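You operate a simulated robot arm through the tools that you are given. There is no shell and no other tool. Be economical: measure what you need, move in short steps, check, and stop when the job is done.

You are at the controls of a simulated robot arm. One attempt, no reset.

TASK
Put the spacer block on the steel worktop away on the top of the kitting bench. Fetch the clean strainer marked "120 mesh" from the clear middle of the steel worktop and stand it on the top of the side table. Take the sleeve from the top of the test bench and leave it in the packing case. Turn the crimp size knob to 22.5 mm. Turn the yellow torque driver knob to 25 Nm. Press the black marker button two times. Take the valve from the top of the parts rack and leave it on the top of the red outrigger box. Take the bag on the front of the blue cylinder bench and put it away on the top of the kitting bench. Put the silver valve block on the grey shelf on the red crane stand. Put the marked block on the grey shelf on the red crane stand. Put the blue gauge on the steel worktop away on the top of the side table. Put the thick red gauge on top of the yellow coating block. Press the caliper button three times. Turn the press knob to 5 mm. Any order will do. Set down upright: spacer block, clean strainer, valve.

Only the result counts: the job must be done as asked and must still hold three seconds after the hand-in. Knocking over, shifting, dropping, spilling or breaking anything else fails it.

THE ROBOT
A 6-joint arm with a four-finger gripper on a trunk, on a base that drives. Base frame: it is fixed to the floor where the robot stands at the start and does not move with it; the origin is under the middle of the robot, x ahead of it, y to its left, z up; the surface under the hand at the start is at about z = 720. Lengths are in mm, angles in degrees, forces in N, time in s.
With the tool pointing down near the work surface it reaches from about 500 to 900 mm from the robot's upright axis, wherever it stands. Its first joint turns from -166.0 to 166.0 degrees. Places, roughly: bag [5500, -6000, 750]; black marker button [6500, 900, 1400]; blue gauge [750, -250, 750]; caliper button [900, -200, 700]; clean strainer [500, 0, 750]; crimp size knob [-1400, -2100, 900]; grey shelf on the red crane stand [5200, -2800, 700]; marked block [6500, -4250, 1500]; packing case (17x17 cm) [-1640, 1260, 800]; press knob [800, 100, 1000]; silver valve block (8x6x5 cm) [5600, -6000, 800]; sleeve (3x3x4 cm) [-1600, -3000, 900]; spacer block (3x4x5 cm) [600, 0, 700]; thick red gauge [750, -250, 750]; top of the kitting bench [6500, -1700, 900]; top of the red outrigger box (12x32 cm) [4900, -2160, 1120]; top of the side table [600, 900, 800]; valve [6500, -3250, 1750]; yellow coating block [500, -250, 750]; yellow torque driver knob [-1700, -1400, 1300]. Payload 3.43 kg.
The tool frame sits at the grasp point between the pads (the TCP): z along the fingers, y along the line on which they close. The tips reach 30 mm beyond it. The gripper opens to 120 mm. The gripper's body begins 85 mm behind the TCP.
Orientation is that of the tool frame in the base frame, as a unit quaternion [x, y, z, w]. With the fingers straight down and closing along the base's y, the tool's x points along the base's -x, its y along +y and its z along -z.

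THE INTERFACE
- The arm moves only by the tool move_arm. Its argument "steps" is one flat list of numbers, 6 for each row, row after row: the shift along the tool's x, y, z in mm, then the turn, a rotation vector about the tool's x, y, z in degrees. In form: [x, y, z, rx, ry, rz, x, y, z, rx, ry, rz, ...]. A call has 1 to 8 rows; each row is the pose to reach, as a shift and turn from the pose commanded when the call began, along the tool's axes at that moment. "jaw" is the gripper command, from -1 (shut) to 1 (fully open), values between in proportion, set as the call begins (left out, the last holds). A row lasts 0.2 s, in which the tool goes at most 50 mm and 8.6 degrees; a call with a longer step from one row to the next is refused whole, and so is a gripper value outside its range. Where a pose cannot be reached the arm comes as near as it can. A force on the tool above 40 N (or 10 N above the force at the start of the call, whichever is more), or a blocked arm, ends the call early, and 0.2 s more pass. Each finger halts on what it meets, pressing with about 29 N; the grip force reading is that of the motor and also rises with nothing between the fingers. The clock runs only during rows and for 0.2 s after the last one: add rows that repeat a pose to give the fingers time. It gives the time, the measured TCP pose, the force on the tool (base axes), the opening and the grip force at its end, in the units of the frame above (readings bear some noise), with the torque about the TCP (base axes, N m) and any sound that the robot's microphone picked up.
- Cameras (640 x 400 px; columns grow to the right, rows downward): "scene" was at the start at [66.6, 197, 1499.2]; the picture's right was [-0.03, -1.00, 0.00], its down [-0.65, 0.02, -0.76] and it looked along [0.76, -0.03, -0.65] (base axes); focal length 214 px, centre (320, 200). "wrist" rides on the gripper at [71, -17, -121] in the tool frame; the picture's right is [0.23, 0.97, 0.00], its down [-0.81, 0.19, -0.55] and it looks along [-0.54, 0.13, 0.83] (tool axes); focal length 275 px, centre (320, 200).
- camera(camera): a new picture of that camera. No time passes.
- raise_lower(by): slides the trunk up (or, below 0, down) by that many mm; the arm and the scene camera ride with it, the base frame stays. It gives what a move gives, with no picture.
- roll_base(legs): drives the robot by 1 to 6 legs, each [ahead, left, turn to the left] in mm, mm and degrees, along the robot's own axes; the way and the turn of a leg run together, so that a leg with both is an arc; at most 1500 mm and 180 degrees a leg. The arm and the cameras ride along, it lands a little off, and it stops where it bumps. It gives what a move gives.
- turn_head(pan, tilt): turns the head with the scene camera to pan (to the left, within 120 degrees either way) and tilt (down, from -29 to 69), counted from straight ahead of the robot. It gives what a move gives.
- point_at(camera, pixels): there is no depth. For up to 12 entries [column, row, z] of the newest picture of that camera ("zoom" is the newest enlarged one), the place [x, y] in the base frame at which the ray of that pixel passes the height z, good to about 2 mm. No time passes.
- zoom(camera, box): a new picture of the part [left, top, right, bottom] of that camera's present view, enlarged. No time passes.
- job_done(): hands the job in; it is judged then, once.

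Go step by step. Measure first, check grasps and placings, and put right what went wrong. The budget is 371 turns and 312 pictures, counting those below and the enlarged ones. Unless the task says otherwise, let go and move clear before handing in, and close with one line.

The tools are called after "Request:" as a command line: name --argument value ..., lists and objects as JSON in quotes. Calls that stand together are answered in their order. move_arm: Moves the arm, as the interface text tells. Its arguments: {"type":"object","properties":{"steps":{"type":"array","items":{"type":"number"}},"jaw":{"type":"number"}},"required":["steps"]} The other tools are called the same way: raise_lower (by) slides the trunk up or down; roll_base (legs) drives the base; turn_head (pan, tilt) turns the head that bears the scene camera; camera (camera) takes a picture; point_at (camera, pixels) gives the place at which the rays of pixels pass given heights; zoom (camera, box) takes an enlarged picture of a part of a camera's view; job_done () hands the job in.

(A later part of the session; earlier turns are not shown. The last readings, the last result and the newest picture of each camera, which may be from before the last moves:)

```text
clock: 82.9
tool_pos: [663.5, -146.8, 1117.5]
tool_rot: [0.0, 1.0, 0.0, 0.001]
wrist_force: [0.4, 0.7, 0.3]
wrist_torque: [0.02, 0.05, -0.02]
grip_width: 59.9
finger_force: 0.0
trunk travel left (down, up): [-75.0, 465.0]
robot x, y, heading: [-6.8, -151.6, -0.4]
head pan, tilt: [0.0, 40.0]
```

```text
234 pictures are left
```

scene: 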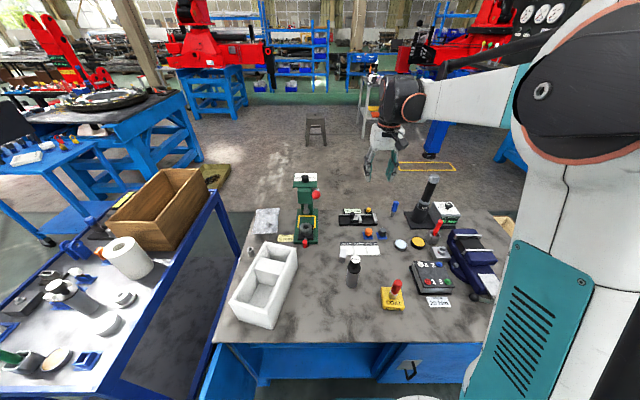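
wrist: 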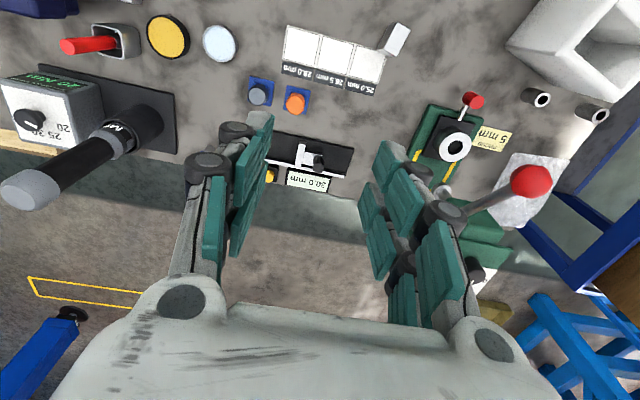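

I'm moving toward the blue gauge at (860,-329).

Request:
move_arm --steps '[-25, -24, 25, 0, 0, 0, -50, -48, 50, 0, 0, 0, -75, -72, 75, 0, 0, 0, -100, -96, 100, 0, 0, 0, -125, -120, 125, 0, 0, 0, -150, -144, 150, 0, 0, 0, -175, -166, 175, 0, 0, 0, -195, -182, 200, 0, 0, 0]' --jaw -0.1

Request:
camera --camera "wrist"

Request:
zoom --camera "scene" --box '[350, 150, 470, 230]'

```text
clock: 84.7
tool_pos: [859.5, -330.6, 918.8]
tool_rot: [0.0, 1.0, 0.0, 0.002]
wrist_force: [-0.4, 0.4, 1.0]
wrist_torque: [0.02, -0.05, 0.02]
grip_width: 54.1
finger_force: 0.0
trunk travel left (down, up): [-75.0, 465.0]
robot x, y, heading: [-3.7, -152.7, -0.1]
head pan, tilt: [0.0, 40.0]
```

```text
233 pictures are left
```

wrist: 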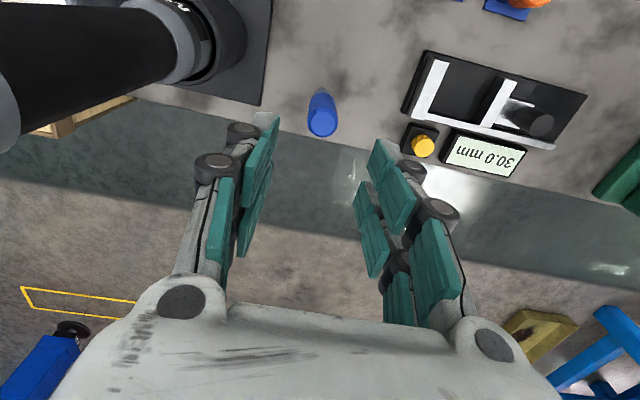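

```text
5.00 times, centred on (410, 190) of scene
```

zoom: 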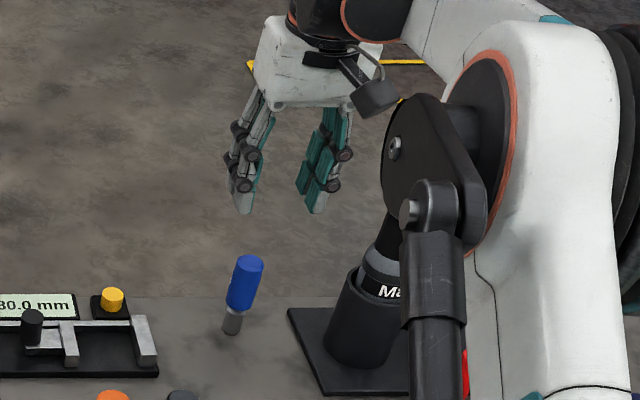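

The blue gauge is centred at (322,118). I'll descend partway while watching clearance from the M8 driver.

Request:
move_arm --steps '[0, 0, 30, 0, 0, 0, 0, 0, 60, 0, 0, 0, 0, 0, 80, 0, 0, 0]'

Request:
camera --camera "wrist"

Request:
camera --camera "scene"

```text
clock: 85.5
tool_pos: [857.7, -329.4, 838.0]
tool_rot: [0.0, 1.0, -0.001, 0.001]
wrist_force: [-0.5, 0.1, -0.2]
wrist_torque: [0.01, -0.03, 0.04]
grip_width: 53.8
finger_force: 0.1
trunk travel left (down, up): [-75.0, 465.0]
robot x, y, heading: [-5.0, -150.9, -0.0]
head pan, tilt: [0.0, 40.0]
```

```text
231 pictures are left
```

wrist: 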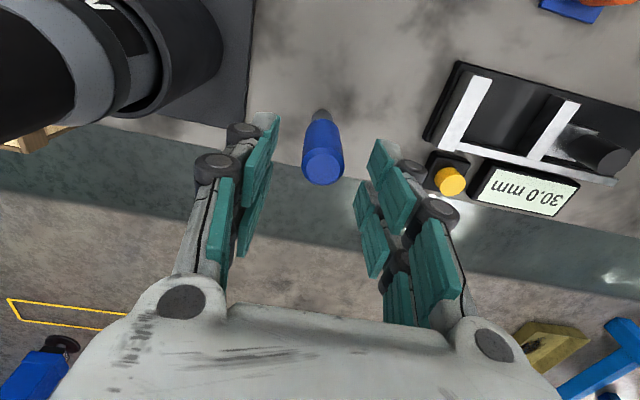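

```text
230 pictures are left
```

scene: 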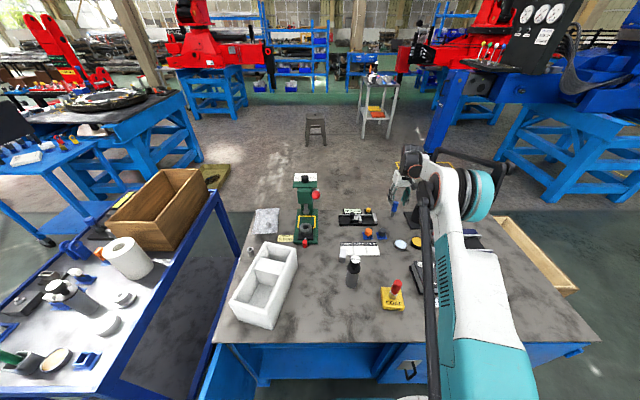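

No contact so far. I'll descend 50 more and grip.

Request:
move_arm --steps '[0, 0, 20, 0, 0, 0, 0, 0, 40, 0, 0, 0, 0, 0, 52, 0, 0, 0]'

Request:
move_arm --steps '[0, 0, 0, 0, 0, 0, 0, 0, 0, 0, 0, 0, 0, 0, 0, 0, 0, 0]' --jaw -1

Request:
move_arm --steps '[0, 0, -40, 0, 0, 0, 0, 0, -80, 0, 0, 0, 0, 0, -125, 0, 0, 0, 0, 0, -170, 0, 0, 0, 20, 0, -215, 0, 0, 0, 60, 15, -235, 0, 0, 0, 100, 30, -250, 0, 0, 0, 145, 50, -260, 0, 0, 0]'

Request:
camera --camera "wrist"

Request:
camera --camera "scene"

```text
clock: 86.3
tool_pos: [858.6, -329.7, 786.5]
tool_rot: [0.0, 1.0, 0.0, 0.001]
wrist_force: [0.2, 0.5, -0.1]
wrist_torque: [0.01, -0.03, 0.01]
grip_width: 53.8
finger_force: 0.1
trunk travel left (down, up): [-75.0, 465.0]
robot x, y, heading: [-9.2, -153.3, -0.2]
head pan, tilt: [0.0, 40.0]
```

```text
clock: 87.1
tool_pos: [860.8, -329.2, 786.1]
tool_rot: [0.0, 1.0, 0.0, 0.001]
wrist_force: [0.6, 0.5, 0.0]
wrist_torque: [0.02, 0.04, 0.0]
grip_width: 23.7
finger_force: 28.7
trunk travel left (down, up): [-75.0, 465.0]
robot x, y, heading: [-4.4, -153.3, -0.2]
head pan, tilt: [0.0, 40.0]
```

```text
refused: row 8 steps farther than a row can; nothing moved
```

```text
229 pictures are left
```

wrist: 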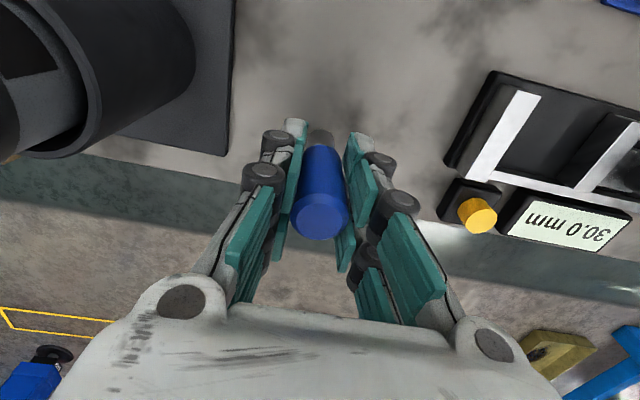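

```text
228 pictures are left
```

scene: 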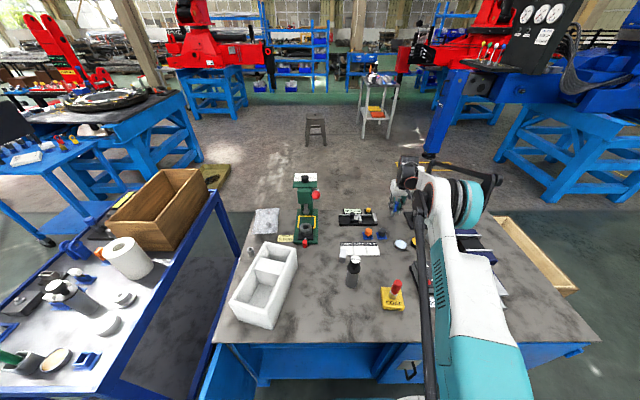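

The blue gauge is gripped at 23.7 mm. I'll lift straight up, then retract.

Request:
move_arm --steps '[0, 0, -40, 0, 0, 0, 0, 0, -80, 0, 0, 0, 0, 0, -125, 0, 0, 0, 0, 0, -170, 0, 0, 0, 0, 0, -215, 0, 0, 0, 20, 10, -258, 0, 0, 0, 45, 20, -298, 0, 0, 0, 75, 30, -330, 0, 0, 0]'

Request:
move_arm --steps '[30, 35, 0, 0, 0, 0, 60, 70, 0, 0, 0, 0, 90, 105, 0, 0, 0, 0, 120, 140, 0, 0, 0, 0]'

Request:
camera --camera "wrist"

Request:
camera --camera "scene"

```text
clock: 88.9
tool_pos: [782.0, -298.5, 1115.6]
tool_rot: [-0.001, 1.0, -0.001, 0.001]
wrist_force: [-0.4, 0.1, -1.4]
wrist_torque: [0.01, 0.04, -0.01]
grip_width: 23.3
finger_force: 28.7
trunk travel left (down, up): [-75.0, 465.0]
robot x, y, heading: [-6.8, -150.2, 0.1]
head pan, tilt: [0.0, 40.0]
```

```text
clock: 89.9
tool_pos: [662.2, -159.4, 1114.8]
tool_rot: [0.0, 1.0, 0.0, 0.002]
wrist_force: [0.4, 0.0, -0.7]
wrist_torque: [0.01, 0.03, 0.0]
grip_width: 23.5
finger_force: 28.7
trunk travel left (down, up): [-75.0, 465.0]
robot x, y, heading: [-8.7, -148.5, 0.0]
head pan, tilt: [0.0, 40.0]
```

```text
227 pictures are left
```

wrist: 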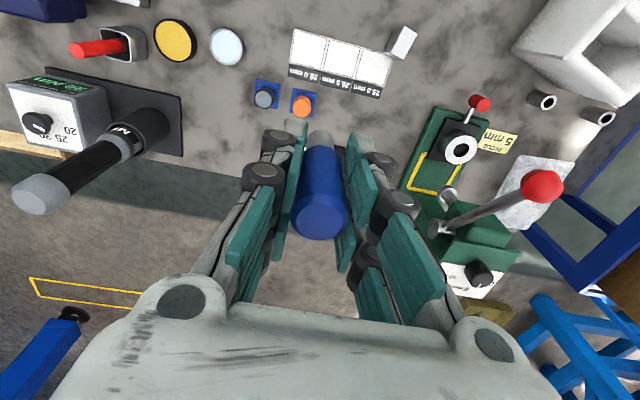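

```text
226 pictures are left
```

scene: 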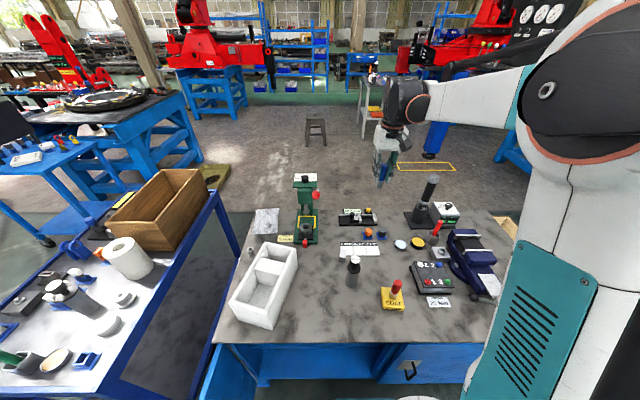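

The gauge is held. I'm driving back round to the side table, to about (-380,930).

Request:
roll_base --legs '[[-700, 0, 0], [0, 1080, 0], [330, 0, 0]]'

Request:
turn_head --pan 0 --tilt 48

Request:
camera --camera "scene"

Request:
camera --camera "wrist"

```text
clock: 100.7
tool_pos: [290.8, 928.3, 1115.4]
tool_rot: [-0.004, 1.0, 0.001, 0.001]
wrist_force: [-1.2, -0.3, -1.9]
wrist_torque: [0.03, -0.04, 0.01]
grip_width: 23.2
finger_force: 29.2
trunk travel left (down, up): [-75.0, 465.0]
robot x, y, heading: [-376.0, 932.8, 0.4]
head pan, tilt: [0.0, 40.0]
```

```text
clock: 101.4
tool_pos: [291.2, 928.7, 1115.7]
tool_rot: [-0.004, 1.0, 0.0, 0.001]
wrist_force: [0.0, -0.6, -1.5]
wrist_torque: [-0.02, 0.01, 0.03]
grip_width: 23.2
finger_force: 29.6
trunk travel left (down, up): [-75.0, 465.0]
robot x, y, heading: [-375.9, 931.0, 0.4]
head pan, tilt: [0.0, 48.0]
```

```text
225 pictures are left
```

scene: 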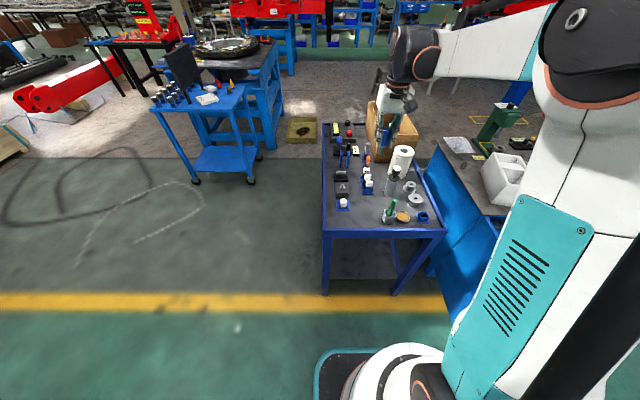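

```text
224 pictures are left
```

wrist: 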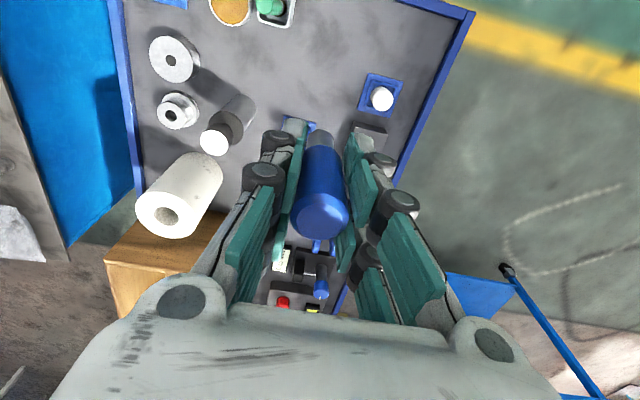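

Request:
point_at --camera "wrist" --pixels '[[310, 70, 761], [330, 70, 761], [360, 80, 761], [295, 20, 761], [300, 115, 761]]'

Request:
move_arm --steps '[0, 0, 45, 0, 0, 0, 0, 0, 90, 0, 0, 0, 0, 0, 135, 0, 0, 0, 0, 0, 180, 0, 0, 0, 0, 0, 220, 0, 0, 0]'

Request:
zoom --camera "scene" --box '[320, 150, 450, 240]'

Request:
camera --camera "wrist"

```text
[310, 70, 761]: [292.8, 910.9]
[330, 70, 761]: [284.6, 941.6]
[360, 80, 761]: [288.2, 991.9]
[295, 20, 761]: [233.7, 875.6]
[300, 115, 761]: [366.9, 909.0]
```

```text
clock: 102.6
tool_pos: [290.9, 926.8, 895.3]
tool_rot: [-0.004, 1.0, 0.0, 0.003]
wrist_force: [-0.4, 0.3, -1.5]
wrist_torque: [0.01, -0.05, -0.04]
grip_width: 23.3
finger_force: 29.3
trunk travel left (down, up): [-75.0, 465.0]
robot x, y, heading: [-375.6, 930.3, 0.2]
head pan, tilt: [0.0, 48.0]
```

```text
4.44 times, centred on (385, 195) of scene
```

zoom: 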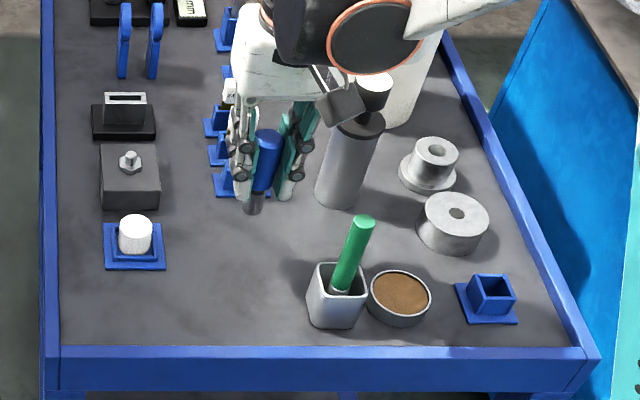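

```text
222 pictures are left
```

wrist: 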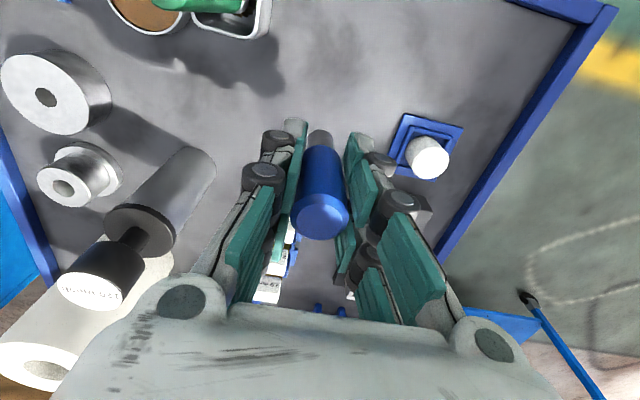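

The spot is clear, so I'm lowering to contact.

Request:
move_arm --steps '[0, 0, 30, 0, 0, 0, 0, 0, 55, 0, 0, 0, 0, 0, 64, 0, 0, 0, 0, 0, 68, 0, 0, 0, 0, 0, 71, 0, 0, 0, 0, 0, 74, 0, 0, 0]'

```text
clock: 104.0
tool_pos: [290.5, 927.7, 823.4]
tool_rot: [-0.004, 1.0, 0.001, 0.002]
wrist_force: [4.7, -0.1, 27.7]
wrist_torque: [0.01, -0.23, 0.02]
grip_width: 23.4
finger_force: 29.4
trunk travel left (down, up): [-75.0, 465.0]
robot x, y, heading: [-376.8, 929.3, 0.5]
head pan, tilt: [0.0, 48.0]
```

Request:
move_arm --steps '[0, 0, -2, 0, 0, 0, 0, 0, -2, 0, 0, 0]'

Request:
move_arm --steps '[0, 0, 0, 0, 0, 0, 0, 0, 0, 0, 0, 0, 0, 0, -30, 0, 0, 0, 0, 0, -75, 0, 0, 0, 0, 0, -120, 0, 0, 0, 0, 0, -165, 0, 0, 0, 0, 0, -210, 0, 0, 0, 0, 0, -250, 0, 0, 0]' --jaw -0.2

Request:
zoom --camera "scene" --box '[320, 150, 450, 240]'

```text
clock: 104.6
tool_pos: [291.5, 927.6, 823.0]
tool_rot: [-0.004, 1.0, -0.001, 0.001]
wrist_force: [-1.1, -0.3, 0.4]
wrist_torque: [-0.03, 0.02, 0.01]
grip_width: 23.1
finger_force: 28.4
trunk travel left (down, up): [-75.0, 465.0]
robot x, y, heading: [-377.4, 929.9, 0.4]
head pan, tilt: [0.0, 48.0]
```

```text
clock: 106.4
tool_pos: [290.8, 926.2, 1075.2]
tool_rot: [-0.005, 1.0, 0.0, 0.002]
wrist_force: [0.1, 0.1, 0.0]
wrist_torque: [-0.01, 0.01, -0.03]
grip_width: 48.2
finger_force: 0.0
trunk travel left (down, up): [-75.0, 465.0]
robot x, y, heading: [-378.8, 928.1, 0.4]
head pan, tilt: [0.0, 48.0]
```

```text
4.44 times, centred on (385, 195) of scene
```

zoom: 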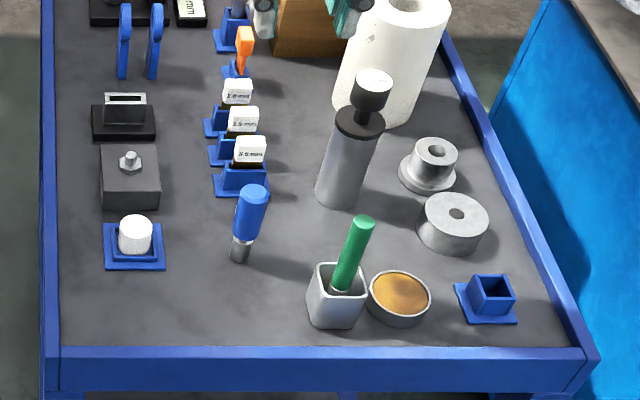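

The blue gauge stands on the side table. Next come the stations behind me, so I'll go to open floor at about (-650,-200), turn around and look.

Request:
roll_base --legs '[[-300, 0, 0], [0, -1130, 0], [0, 0, 180]]'

Request:
turn_head --pan 0 --tilt 20

Request:
camera --camera "scene"

Request:
turn_head --pan 60 --tilt 20

Request:
camera --camera "scene"

```text
clock: 121.2
tool_pos: [-1338.0, -211.2, 1073.6]
tool_rot: [1.0, 0.009, -0.001, 0.0]
wrist_force: [0.6, -0.5, 0.2]
wrist_torque: [-0.01, -0.03, -0.02]
grip_width: 47.8
finger_force: 0.1
trunk travel left (down, up): [-75.0, 465.0]
robot x, y, heading: [-670.1, -206.9, -179.1]
head pan, tilt: [0.0, 48.0]
```

```text
clock: 122.1
tool_pos: [-1339.7, -211.3, 1073.5]
tool_rot: [1.0, 0.009, -0.002, 0.0]
wrist_force: [-0.1, -0.4, -0.6]
wrist_torque: [0.02, 0.0, -0.02]
grip_width: 48.0
finger_force: 0.1
trunk travel left (down, up): [-75.0, 465.0]
robot x, y, heading: [-668.8, -210.5, -178.9]
head pan, tilt: [0.0, 20.0]
```

```text
220 pictures are left
```

scene: 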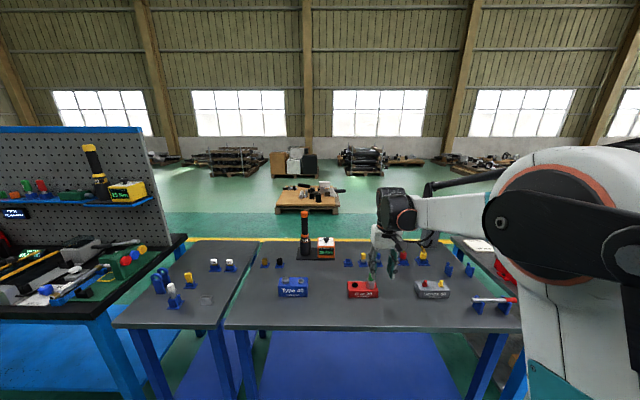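

```text
clock: 123.4
tool_pos: [-1338.4, -210.4, 1073.7]
tool_rot: [1.0, 0.01, -0.002, 0.0]
wrist_force: [0.6, 0.2, 0.0]
wrist_torque: [0.03, 0.03, -0.03]
grip_width: 48.0
finger_force: 0.0
trunk travel left (down, up): [-75.0, 465.0]
robot x, y, heading: [-673.5, -207.0, -178.9]
head pan, tilt: [60.0, 20.0]
```

```text
219 pictures are left
```

scene: 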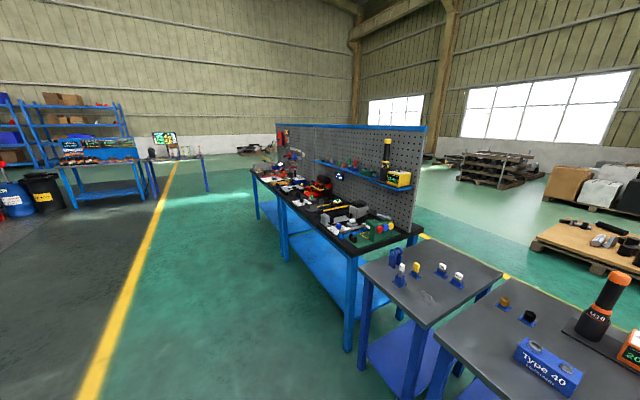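

The yellow torque driver box is on the pegboard shelf at (128,190) of the first picture. I'll raise the trunk 250 mm and strafe left to face it.

Request:
raise_lower --by 250

Request:
roll_base --legs '[[0, 1190, 0]]'

Request:
turn_head --pan 0 --tilt 25

Request:
camera --camera "scene"

```text
clock: 126.0
tool_pos: [-1339.4, -211.9, 1323.9]
tool_rot: [1.0, 0.008, -0.002, 0.001]
wrist_force: [-0.3, 0.4, 0.0]
wrist_torque: [-0.02, 0.02, 0.01]
grip_width: 48.0
finger_force: 0.1
trunk travel left (down, up): [-325.0, 215.0]
robot x, y, heading: [-669.3, -208.4, -179.3]
head pan, tilt: [60.0, 20.0]
```

```text
clock: 132.0
tool_pos: [-1322.8, -1395.2, 1324.0]
tool_rot: [1.0, 0.008, -0.002, 0.0]
wrist_force: [0.4, -0.6, 0.3]
wrist_torque: [0.0, 0.0, 0.0]
grip_width: 48.1
finger_force: 0.2
trunk travel left (down, up): [-325.0, 215.0]
robot x, y, heading: [-654.1, -1394.4, -179.4]
head pan, tilt: [60.0, 20.0]
```

```text
clock: 133.3
tool_pos: [-1322.9, -1393.9, 1324.4]
tool_rot: [1.0, 0.008, -0.002, 0.001]
wrist_force: [0.6, 0.6, 1.3]
wrist_torque: [0.03, -0.01, 0.0]
grip_width: 48.1
finger_force: 0.1
trunk travel left (down, up): [-325.0, 215.0]
robot x, y, heading: [-656.4, -1393.1, -179.4]
head pan, tilt: [0.0, 25.0]
```

```text
218 pictures are left
```

scene: 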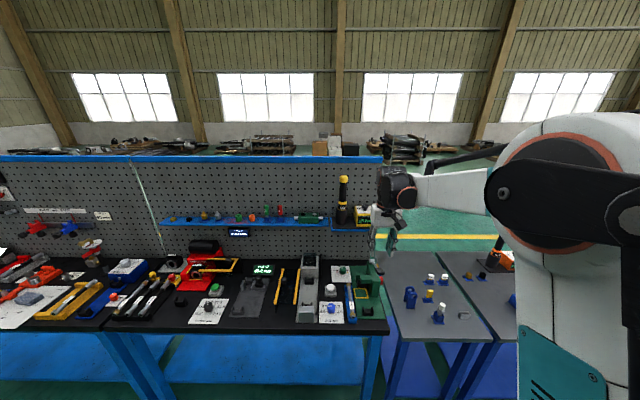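

Request:
zoom --camera "scene" --box '[320, 160, 420, 240]'

Request:
zoom --camera "scene" --box '[140, 230, 400, 340]'

Request:
camera --camera "wrist"

```text
5.00 times, centred on (370, 200) of scene
```

zoom: 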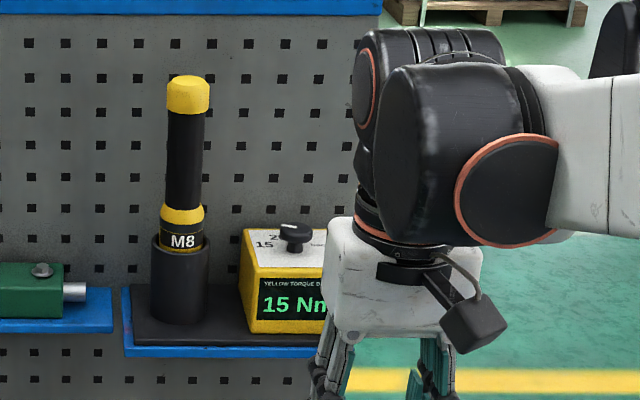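

```text
2.46 times, centred on (270, 285) of scene
```

zoom: 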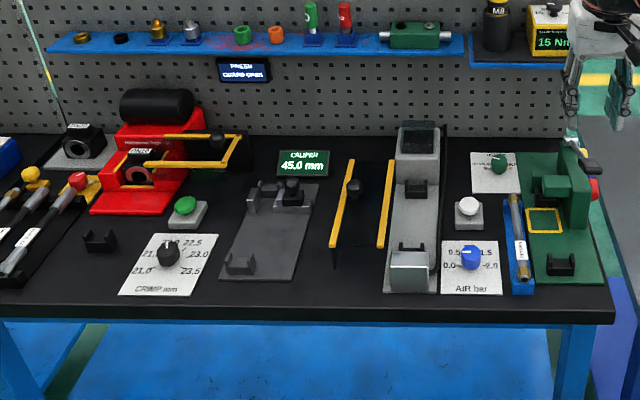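

```text
215 pictures are left
```

wrist: 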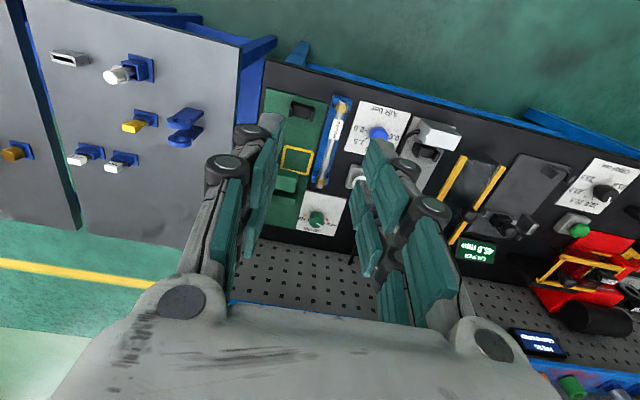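

The torque display reads 15 Nm, and it needs 25. I'll locate the knob and the crimp dial.

Request:
point_at --camera "scene" --pixels '[[365.4, 206.5, 1280], [365.4, 206.5, 1300], [365.4, 206.5, 1330], [350, 227, 1240], [207, 274, 900], [207, 274, 850], [150, 300, 850], [380, 325, 850]]'

```text
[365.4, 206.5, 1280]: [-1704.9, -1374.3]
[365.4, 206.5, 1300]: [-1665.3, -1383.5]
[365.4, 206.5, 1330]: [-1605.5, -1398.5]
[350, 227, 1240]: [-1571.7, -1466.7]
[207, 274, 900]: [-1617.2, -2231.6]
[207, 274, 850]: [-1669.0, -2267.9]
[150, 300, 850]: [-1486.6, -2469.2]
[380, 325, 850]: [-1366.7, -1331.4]
```

I'll raise the arm a little, drive 190 mm ahead and look down with the wrist camera.

Request:
move_arm --steps '[0, 0, -40, 0, 0, 0, 0, 0, -80, 0, 0, 0, 0, 0, -120, 0, 0, 0]'

Request:
roll_base --legs '[[190, 0, 0]]'

Request:
camera --camera "scene"

Request:
camera --camera "wrist"

```text
clock: 134.1
tool_pos: [-1320.8, -1395.3, 1443.4]
tool_rot: [1.0, 0.008, -0.002, 0.0]
wrist_force: [0.1, 0.7, 0.3]
wrist_torque: [-0.02, -0.02, 0.02]
grip_width: 47.9
finger_force: 0.0
trunk travel left (down, up): [-325.0, 215.0]
robot x, y, heading: [-656.7, -1393.7, -179.4]
head pan, tilt: [0.0, 25.0]
```

```text
clock: 135.7
tool_pos: [-1515.9, -1398.5, 1442.8]
tool_rot: [1.0, 0.006, -0.001, 0.0]
wrist_force: [-0.3, -0.6, -0.1]
wrist_torque: [-0.03, -0.07, 0.03]
grip_width: 48.0
finger_force: 0.0
trunk travel left (down, up): [-325.0, 215.0]
robot x, y, heading: [-847.3, -1393.5, -179.2]
head pan, tilt: [0.0, 25.0]
```

```text
214 pictures are left
```

scene: 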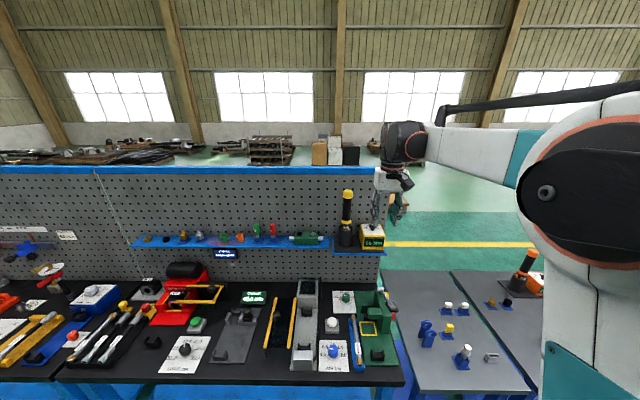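

```text
213 pictures are left
```

wrist: 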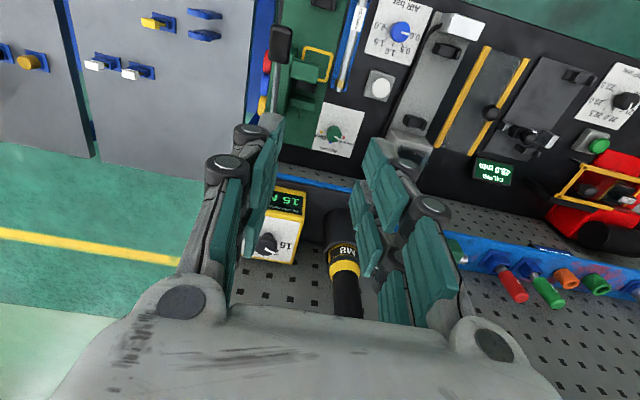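

Request:
zoom --camera "scene" --box '[340, 180, 420, 260]'

Request:
zoom --camera "wrist" --box '[220, 170, 340, 290]'

Request:
point_at --camera "wrist" --pixels '[[265, 241, 1280], [265, 241, 1300], [265, 241, 1330]]'

```text
5.00 times, centred on (380, 220) of scene
```

zoom: 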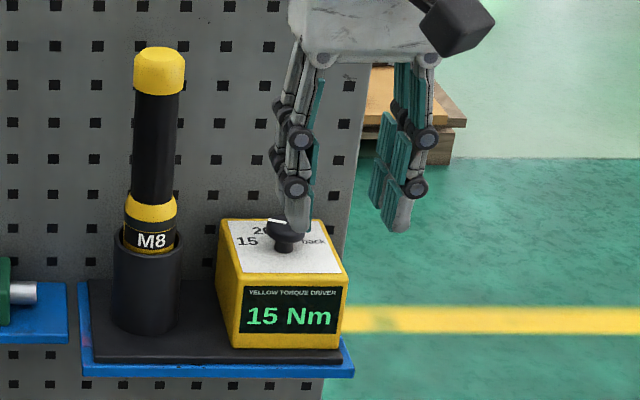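

```text
3.33 times, centred on (280, 230) of wrist
```

zoom: 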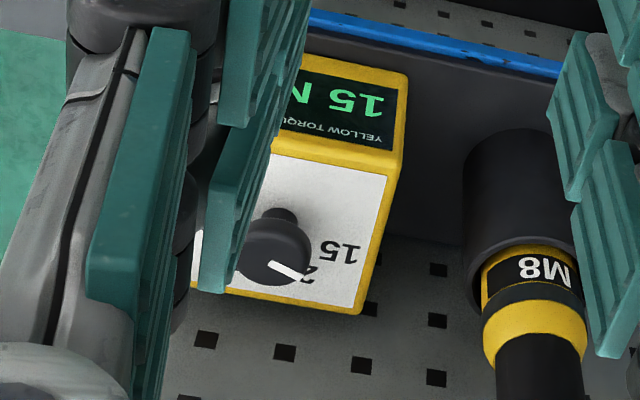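

```text
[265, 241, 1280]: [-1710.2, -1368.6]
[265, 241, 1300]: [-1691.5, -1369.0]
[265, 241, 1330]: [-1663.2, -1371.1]
```

The gripper hides the knob labels, so I'll shift it to the right to see them.

Request:
move_arm --steps '[0, -45, 0, 0, 0, 0, 0, -90, 0, 0, 0, 0, 0, -135, 0, 0, 0, 0]'

Request:
zoom --camera "scene" --box '[340, 200, 400, 250]'

Request:
zoom --camera "wrist" --box '[280, 150, 420, 270]'

```text
clock: 136.5
tool_pos: [-1516.0, -1260.9, 1443.2]
tool_rot: [1.0, 0.006, -0.002, 0.0]
wrist_force: [0.3, 0.5, -0.1]
wrist_torque: [-0.01, 0.02, 0.02]
grip_width: 48.0
finger_force: 0.1
trunk travel left (down, up): [-325.0, 215.0]
robot x, y, heading: [-842.8, -1394.5, -179.5]
head pan, tilt: [0.0, 25.0]
```

```text
8.00 times, centred on (370, 225) of scene
```

zoom: 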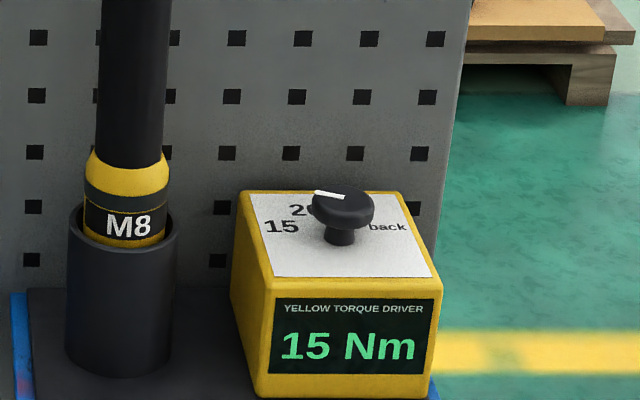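

```text
3.33 times, centred on (350, 210) of wrist
```

zoom: 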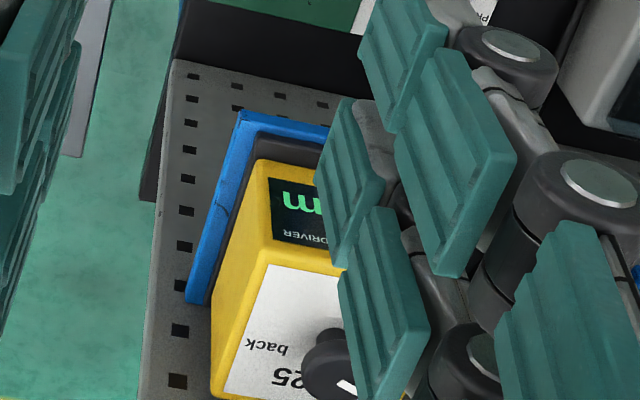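

Labels run 15, 20, 25, back clockwise. I'll triangulate the knob and pointer.

Request:
point_at --camera "zoom" --pixels '[[350, 380, 1300]]'

Request:
point_at --camera "scene" --pixels '[[373, 225, 1280], [373, 225, 1300], [373, 225, 1320], [373, 225, 1340]]'

Request:
zoom --camera "scene" --box '[358, 214, 390, 234]'

```text
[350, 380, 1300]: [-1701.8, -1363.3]
```

```text
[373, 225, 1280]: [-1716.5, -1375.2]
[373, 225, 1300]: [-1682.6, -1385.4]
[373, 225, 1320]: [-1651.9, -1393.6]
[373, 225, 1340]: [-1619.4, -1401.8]
```

```text
16.00 times, centred on (374, 224) of scene
```

zoom: 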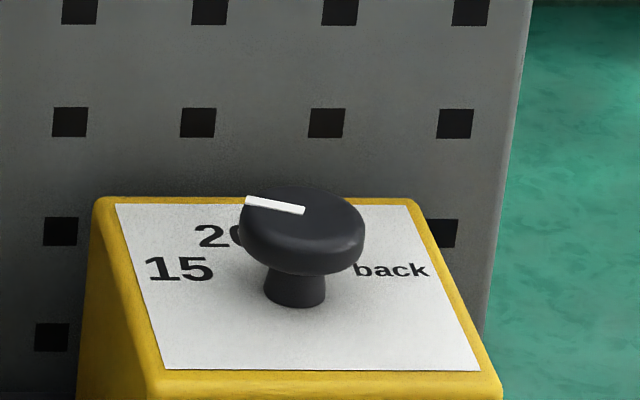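

Request:
point_at --camera "zoom" --pixels '[[100, 200, 1250], [410, 200, 1250], [490, 385, 1250], [165, 380, 1250], [120, 206, 1250], [478, 368, 1250], [270, 195, 1281], [365, 240, 1281]]'

Request:
point_at --camera "scene" --pixels '[[347, 193, 1430], [350, 168, 1600], [345, 245, 1180]]'

Request:
zoom --camera "scene" --box '[310, 150, 430, 260]'

```text
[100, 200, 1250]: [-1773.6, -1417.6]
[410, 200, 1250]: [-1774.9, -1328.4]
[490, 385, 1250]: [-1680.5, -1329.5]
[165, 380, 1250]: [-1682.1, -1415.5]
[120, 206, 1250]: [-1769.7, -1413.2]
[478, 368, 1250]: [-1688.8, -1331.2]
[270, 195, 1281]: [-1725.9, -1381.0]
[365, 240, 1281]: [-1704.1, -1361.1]
```

```text
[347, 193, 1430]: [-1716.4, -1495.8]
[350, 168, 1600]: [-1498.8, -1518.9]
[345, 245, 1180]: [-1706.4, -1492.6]
```

```text
3.64 times, centred on (370, 205) of scene
```

zoom: 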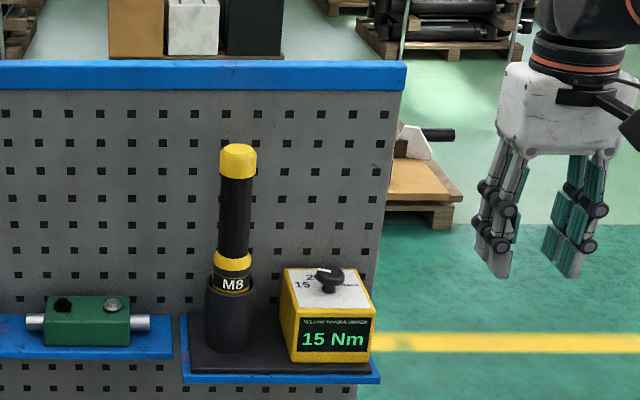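

The box top spans x -1681…-1774 and the knob axis is about (-1717,-1372), top z≈1281. Positions are 45° apart, so going 15→25 needs +90° clockwise. I'll approach with the wrist pre-turned -45°.

Request:
move_arm --steps '[-25, 14, 11, 0, 0, -6, -50, 28, 22, 0, 0, -12, -75, 42, 33, 0, 0, -18, -100, 56, 44, 0, 0, -24, -125, 70, 55, 0, 0, -30, -150, 84, 66, 0, 0, -36, -175, 98, 80, 0, 0, -41, -200, 112, 93, 0, 0, -45]'

Request:
camera --camera "wrist"

Request:
zoom --camera "scene" --box '[330, 170, 420, 250]'

```text
clock: 138.3
tool_pos: [-1716.6, -1378.0, 1349.2]
tool_rot: [0.921, 0.39, -0.001, 0.0]
wrist_force: [-0.7, 0.2, -0.1]
wrist_torque: [0.02, -0.03, -0.01]
grip_width: 48.0
finger_force: 0.1
trunk travel left (down, up): [-325.0, 215.0]
robot x, y, heading: [-843.7, -1397.4, -179.2]
head pan, tilt: [0.0, 25.0]
```

```text
206 pictures are left
```

wrist: 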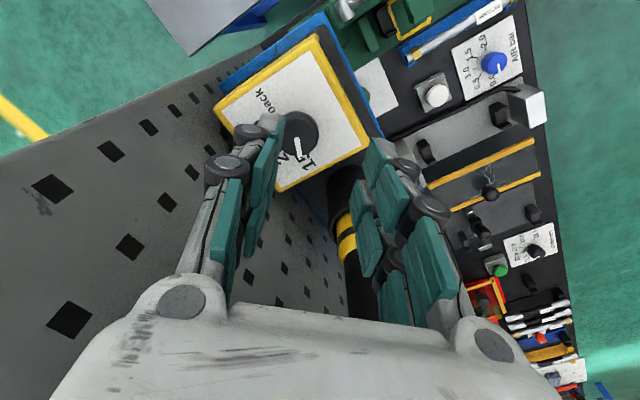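

```text
5.00 times, centred on (375, 210) of scene
```

zoom: 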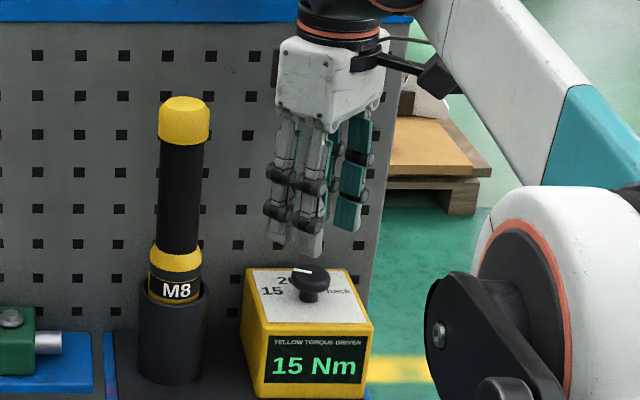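

Request:
zoom --camera "wrist" --box '[250, 90, 350, 170]'

Request:
point_at --camera "zoom" --pixels '[[320, 210, 1281], [320, 210, 1275]]'

```text
5.00 times, centred on (300, 130) of wrist
```

zoom: 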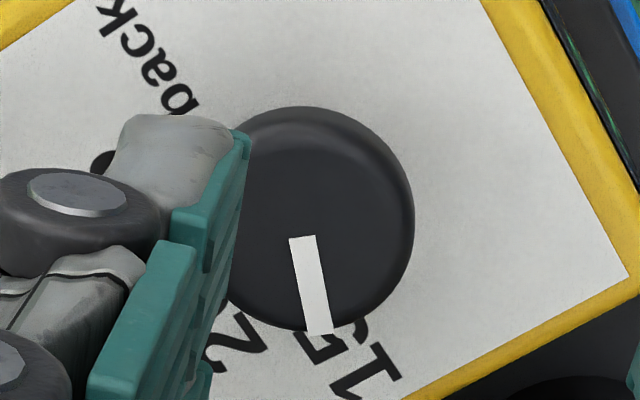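

```text
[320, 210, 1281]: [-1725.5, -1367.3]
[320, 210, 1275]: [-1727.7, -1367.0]
```

The knob centre is about (-1726,-1369) with the top near 1275, so I need a -13 mm shift along tool y. I'll shift, descend 64 mm and close.

Request:
move_arm --steps '[0, -13, 10, 0, 0, 0, 0, -13, 30, 0, 0, 0, 0, -13, 50, 0, 0, 0, 0, -13, 64, 0, 0, 0, 0, -13, 64, 0, 0, 0]'

Request:
zoom --camera "scene" --box '[345, 200, 405, 250]'

Request:
zoom --camera "wrist" --box '[240, 90, 400, 190]'

```text
clock: 139.5
tool_pos: [-1724.2, -1368.1, 1286.9]
tool_rot: [0.921, 0.389, -0.002, -0.001]
wrist_force: [0.3, -1.0, 1.0]
wrist_torque: [0.04, 0.01, -0.01]
grip_width: 48.1
finger_force: 0.0
trunk travel left (down, up): [-325.0, 215.0]
robot x, y, heading: [-848.9, -1394.6, -179.3]
head pan, tilt: [0.0, 25.0]
```

```text
8.00 times, centred on (375, 225) of scene
```

zoom: 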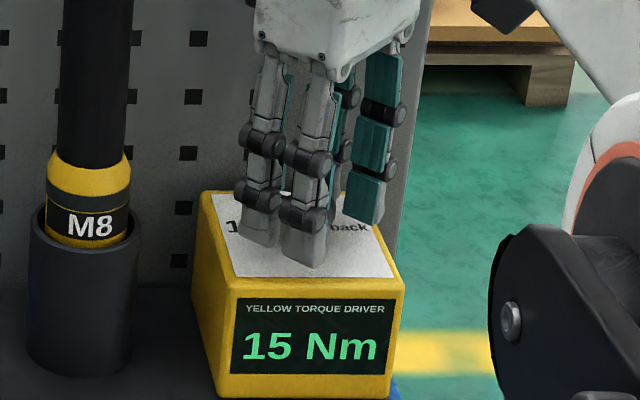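

```text
4.00 times, centred on (320, 140) of wrist
```

zoom: 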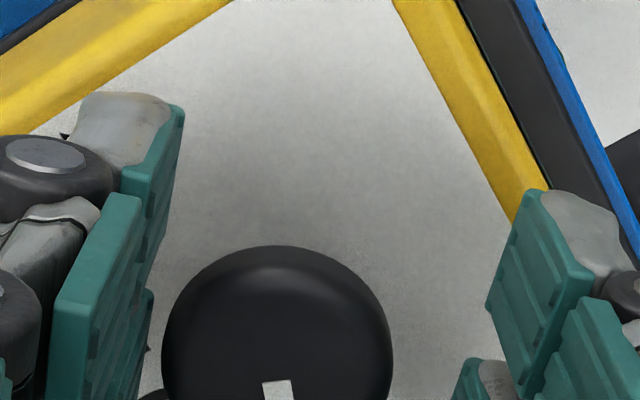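

It's offset about 6 mm in tool y, so I'll correct and close.

Request:
move_arm --steps '[0, -6, 0, 0, 0, 0, 0, -6, 0, 0, 0, 0]'

Request:
move_arm --steps '[0, 0, 0, 0, 0, 0, 0, 0, 0, 0, 0, 0, 0, 0, 0, 0, 0, 0]' --jaw -1

Request:
move_arm --steps '[0, 0, 0, 0, 0, 8, 0, 0, 0, 0, 0, 16, 0, 0, 0, 0, 0, 24, 0, 0, 0, 0, 0, 32, 0, 0, 0, 0, 0, 40, 0, 0, 0, 0, 0, 48]'

Request:
zoom --camera "scene" --box '[345, 200, 405, 250]'

```text
clock: 140.1
tool_pos: [-1728.8, -1363.1, 1286.7]
tool_rot: [0.921, 0.39, -0.002, 0.0]
wrist_force: [-0.7, -0.1, 0.3]
wrist_torque: [-0.02, 0.0, 0.0]
grip_width: 48.0
finger_force: 0.1
trunk travel left (down, up): [-325.0, 215.0]
robot x, y, heading: [-849.5, -1395.6, -179.4]
head pan, tilt: [0.0, 25.0]
```

```text
clock: 140.9
tool_pos: [-1728.4, -1365.1, 1286.9]
tool_rot: [0.921, 0.389, -0.001, 0.0]
wrist_force: [13.9, -6.0, -12.8]
wrist_torque: [-0.07, -0.47, 0.14]
grip_width: 33.0
finger_force: 45.3
trunk travel left (down, up): [-325.0, 215.0]
robot x, y, heading: [-845.6, -1397.6, -179.5]
head pan, tilt: [0.0, 25.0]
```

```text
clock: 141.5
tool_pos: [-1726.5, -1367.2, 1288.4]
tool_rot: [0.963, 0.269, 0.0, 0.0]
wrist_force: [9.2, -3.0, -5.1]
wrist_torque: [-0.44, -0.17, 0.08]
grip_width: 32.7
finger_force: 45.0
trunk travel left (down, up): [-325.0, 215.0]
robot x, y, heading: [-842.3, -1394.6, -179.5]
head pan, tilt: [0.0, 25.0]
stopped in row 3: the force on the tool passed its limit at 42 N (the readings are from after the stop); the commanded pose is now the measured one
```

```text
8.00 times, centred on (375, 225) of scene
```

zoom: 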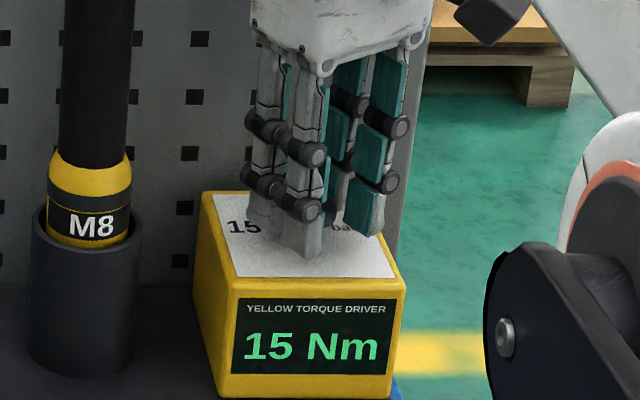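

Side force from a slight misalignment stopped it after 15°. I'll nudge the grip toward the knob axis and keep turning.

Request:
move_arm --steps '[1.5, 2.4, 0, 0, 0, 0, 1.5, 2.4, 0, 0, 0, 7, 1.5, 2.4, 0, 0, 0, 14, 1.5, 2.4, 0, 0, 0, 21, 1.5, 2.4, 0, 0, 0, 28, 1.5, 2.4, 0, 0, 0, 35, 1.5, 2.4, 0, 0, 0, 42, 1.5, 2.4, 0, 0, 0, 49]'

Request:
zoom --camera "scene" --box '[345, 200, 405, 250]'

```text
clock: 143.3
tool_pos: [-1725.6, -1371.8, 1286.9]
tool_rot: [0.989, -0.148, 0.0, 0.002]
wrist_force: [-3.0, -7.2, 4.8]
wrist_torque: [-0.8, 0.06, 0.07]
grip_width: 32.7
finger_force: 45.4
trunk travel left (down, up): [-325.0, 215.0]
robot x, y, heading: [-847.5, -1394.4, -179.3]
head pan, tilt: [0.0, 25.0]
stopped in row 8: the force on the tool passed its limit at 41 N (the readings are from after the stop); the commanded pose is now the measured one
```

```text
8.00 times, centred on (375, 225) of scene
```

zoom: 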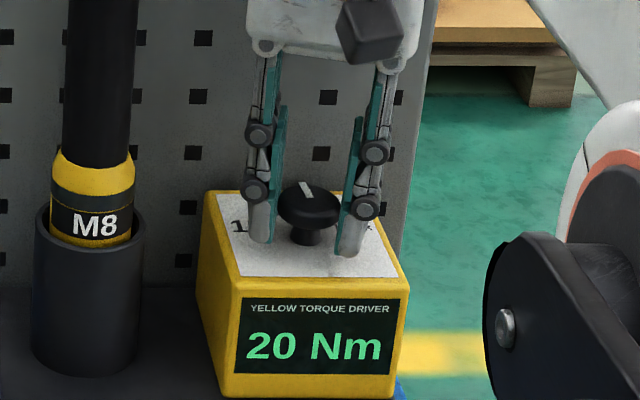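

The display reads 20 Nm and the pointer is near straight ahead. I'll turn about 26° more with a small centring nudge.

Request:
move_arm --steps '[0.6, 1.9, 0, 0, 0, 0, 0.6, 1.9, 0, 0, 0, 7, 0.6, 1.9, 0, 0, 0, 14, 0.6, 1.9, 0, 0, 0, 21, 0.6, 1.9, 0, 0, 0, 26]'

Request:
zoom --camera "scene" --box '[345, 200, 405, 250]'

```text
clock: 144.5
tool_pos: [-1726.1, -1375.6, 1286.9]
tool_rot: [0.93, -0.367, -0.001, 0.002]
wrist_force: [-23.9, -17.6, 19.4]
wrist_torque: [-0.28, 0.94, 0.21]
grip_width: 32.7
finger_force: 45.1
trunk travel left (down, up): [-325.0, 215.0]
robot x, y, heading: [-845.2, -1397.6, -178.9]
head pan, tilt: [0.0, 25.0]
```

```text
8.00 times, centred on (375, 225) of scene
```

zoom: 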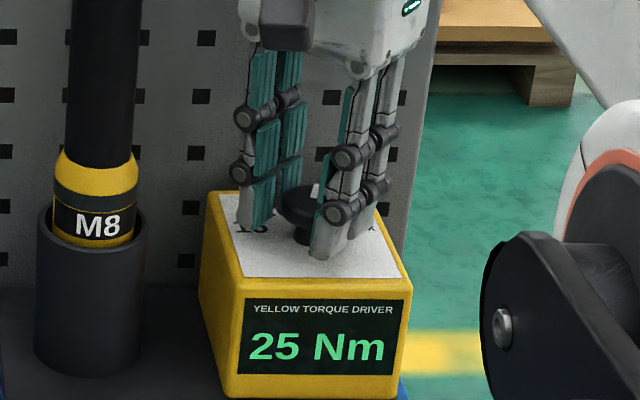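

The display reads 25 Nm. I'll open and lift clear.

Request:
move_arm --steps '[0, 0, 0, 0, 0, 0, 0, 0, 0, 0, 0, 0, 0, 0, -30, 0, 0, 0, 0, 0, -75, 0, 0, 0, 0, 0, -120, 0, 0, 0]' --jaw -0.2

Request:
move_arm --steps '[35, -20, -10, 0, 0, -8, 70, -40, -15, 0, 0, -16, 105, -60, -20, 0, 0, -24, 140, -80, -20, 0, 0, -32, 175, -100, -20, 0, 0, -40, 190, -110, -20, 0, 0, -43]'

Request:
zoom --camera "scene" --box '[345, 200, 405, 250]'

```text
clock: 145.7
tool_pos: [-1717.5, -1370.4, 1393.6]
tool_rot: [0.93, -0.367, -0.001, 0.002]
wrist_force: [0.6, 0.0, -0.8]
wrist_torque: [0.02, 0.04, 0.03]
grip_width: 48.0
finger_force: 0.1
out of reach, approached as far as the arm can: row 5
trunk travel left (down, up): [-325.0, 215.0]
robot x, y, heading: [-846.1, -1393.3, -179.1]
head pan, tilt: [0.0, 25.0]
```

```text
clock: 147.1
tool_pos: [-1504.0, -1421.1, 1412.0]
tool_rot: [1.0, 0.001, -0.001, 0.002]
wrist_force: [-0.3, 0.2, -0.2]
wrist_torque: [-0.01, 0.0, 0.02]
grip_width: 48.1
finger_force: 0.1
trunk travel left (down, up): [-325.0, 215.0]
robot x, y, heading: [-848.5, -1398.0, -179.3]
head pan, tilt: [0.0, 25.0]
```

```text
8.00 times, centred on (375, 225) of scene
```

zoom: 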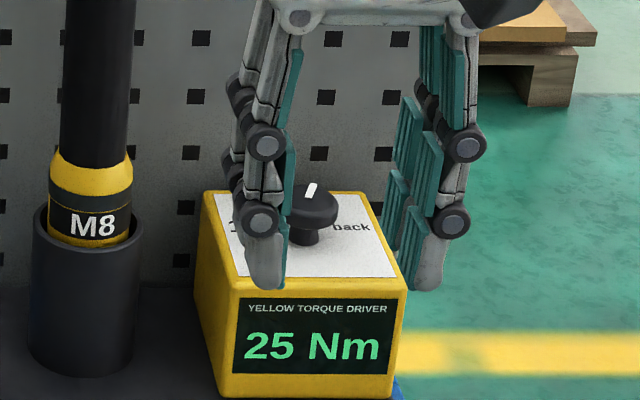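

25 Nm is confirmed. Now I'm strafing left to the crimp dial at about y -2150.

Request:
roll_base --legs '[[0, 650, 0]]'

Request:
turn_head --pan 0 --tilt 45

Request:
camera --camera "scene"

Request:
camera --camera "wrist"

```text
clock: 150.8
tool_pos: [-1494.1, -2077.7, 1414.7]
tool_rot: [1.0, 0.003, -0.001, 0.001]
wrist_force: [0.3, -1.5, -0.6]
wrist_torque: [0.02, -0.01, 0.01]
grip_width: 47.9
finger_force: 0.1
trunk travel left (down, up): [-325.0, 215.0]
robot x, y, heading: [-835.4, -2046.5, -178.8]
head pan, tilt: [0.0, 25.0]
```

```text
clock: 151.6
tool_pos: [-1493.7, -2076.9, 1414.3]
tool_rot: [1.0, 0.003, -0.001, 0.002]
wrist_force: [-0.1, -0.1, 0.4]
wrist_torque: [-0.02, 0.0, 0.01]
grip_width: 48.1
finger_force: 0.0
trunk travel left (down, up): [-325.0, 215.0]
robot x, y, heading: [-832.3, -2044.5, -178.7]
head pan, tilt: [0.0, 45.0]
```

```text
197 pictures are left
```

scene: 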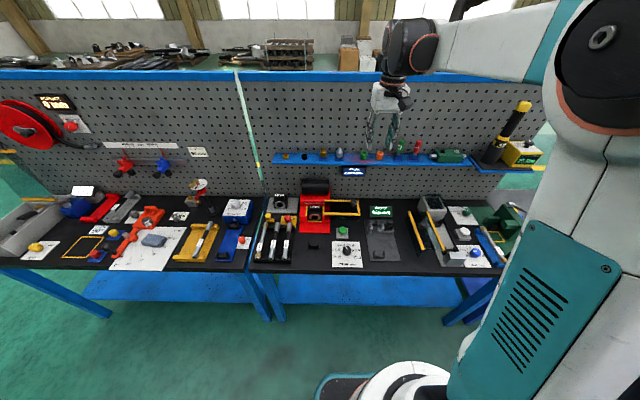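

```text
196 pictures are left
```

wrist: 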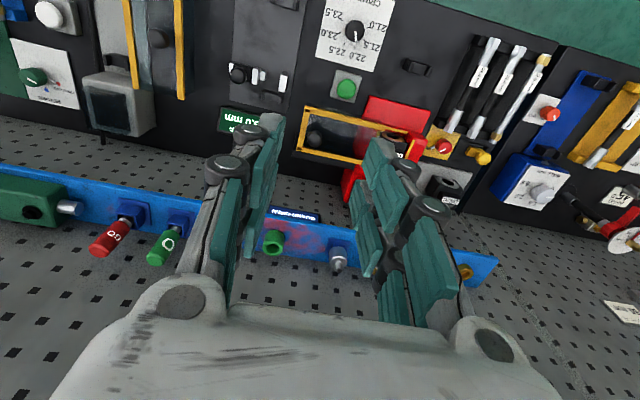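

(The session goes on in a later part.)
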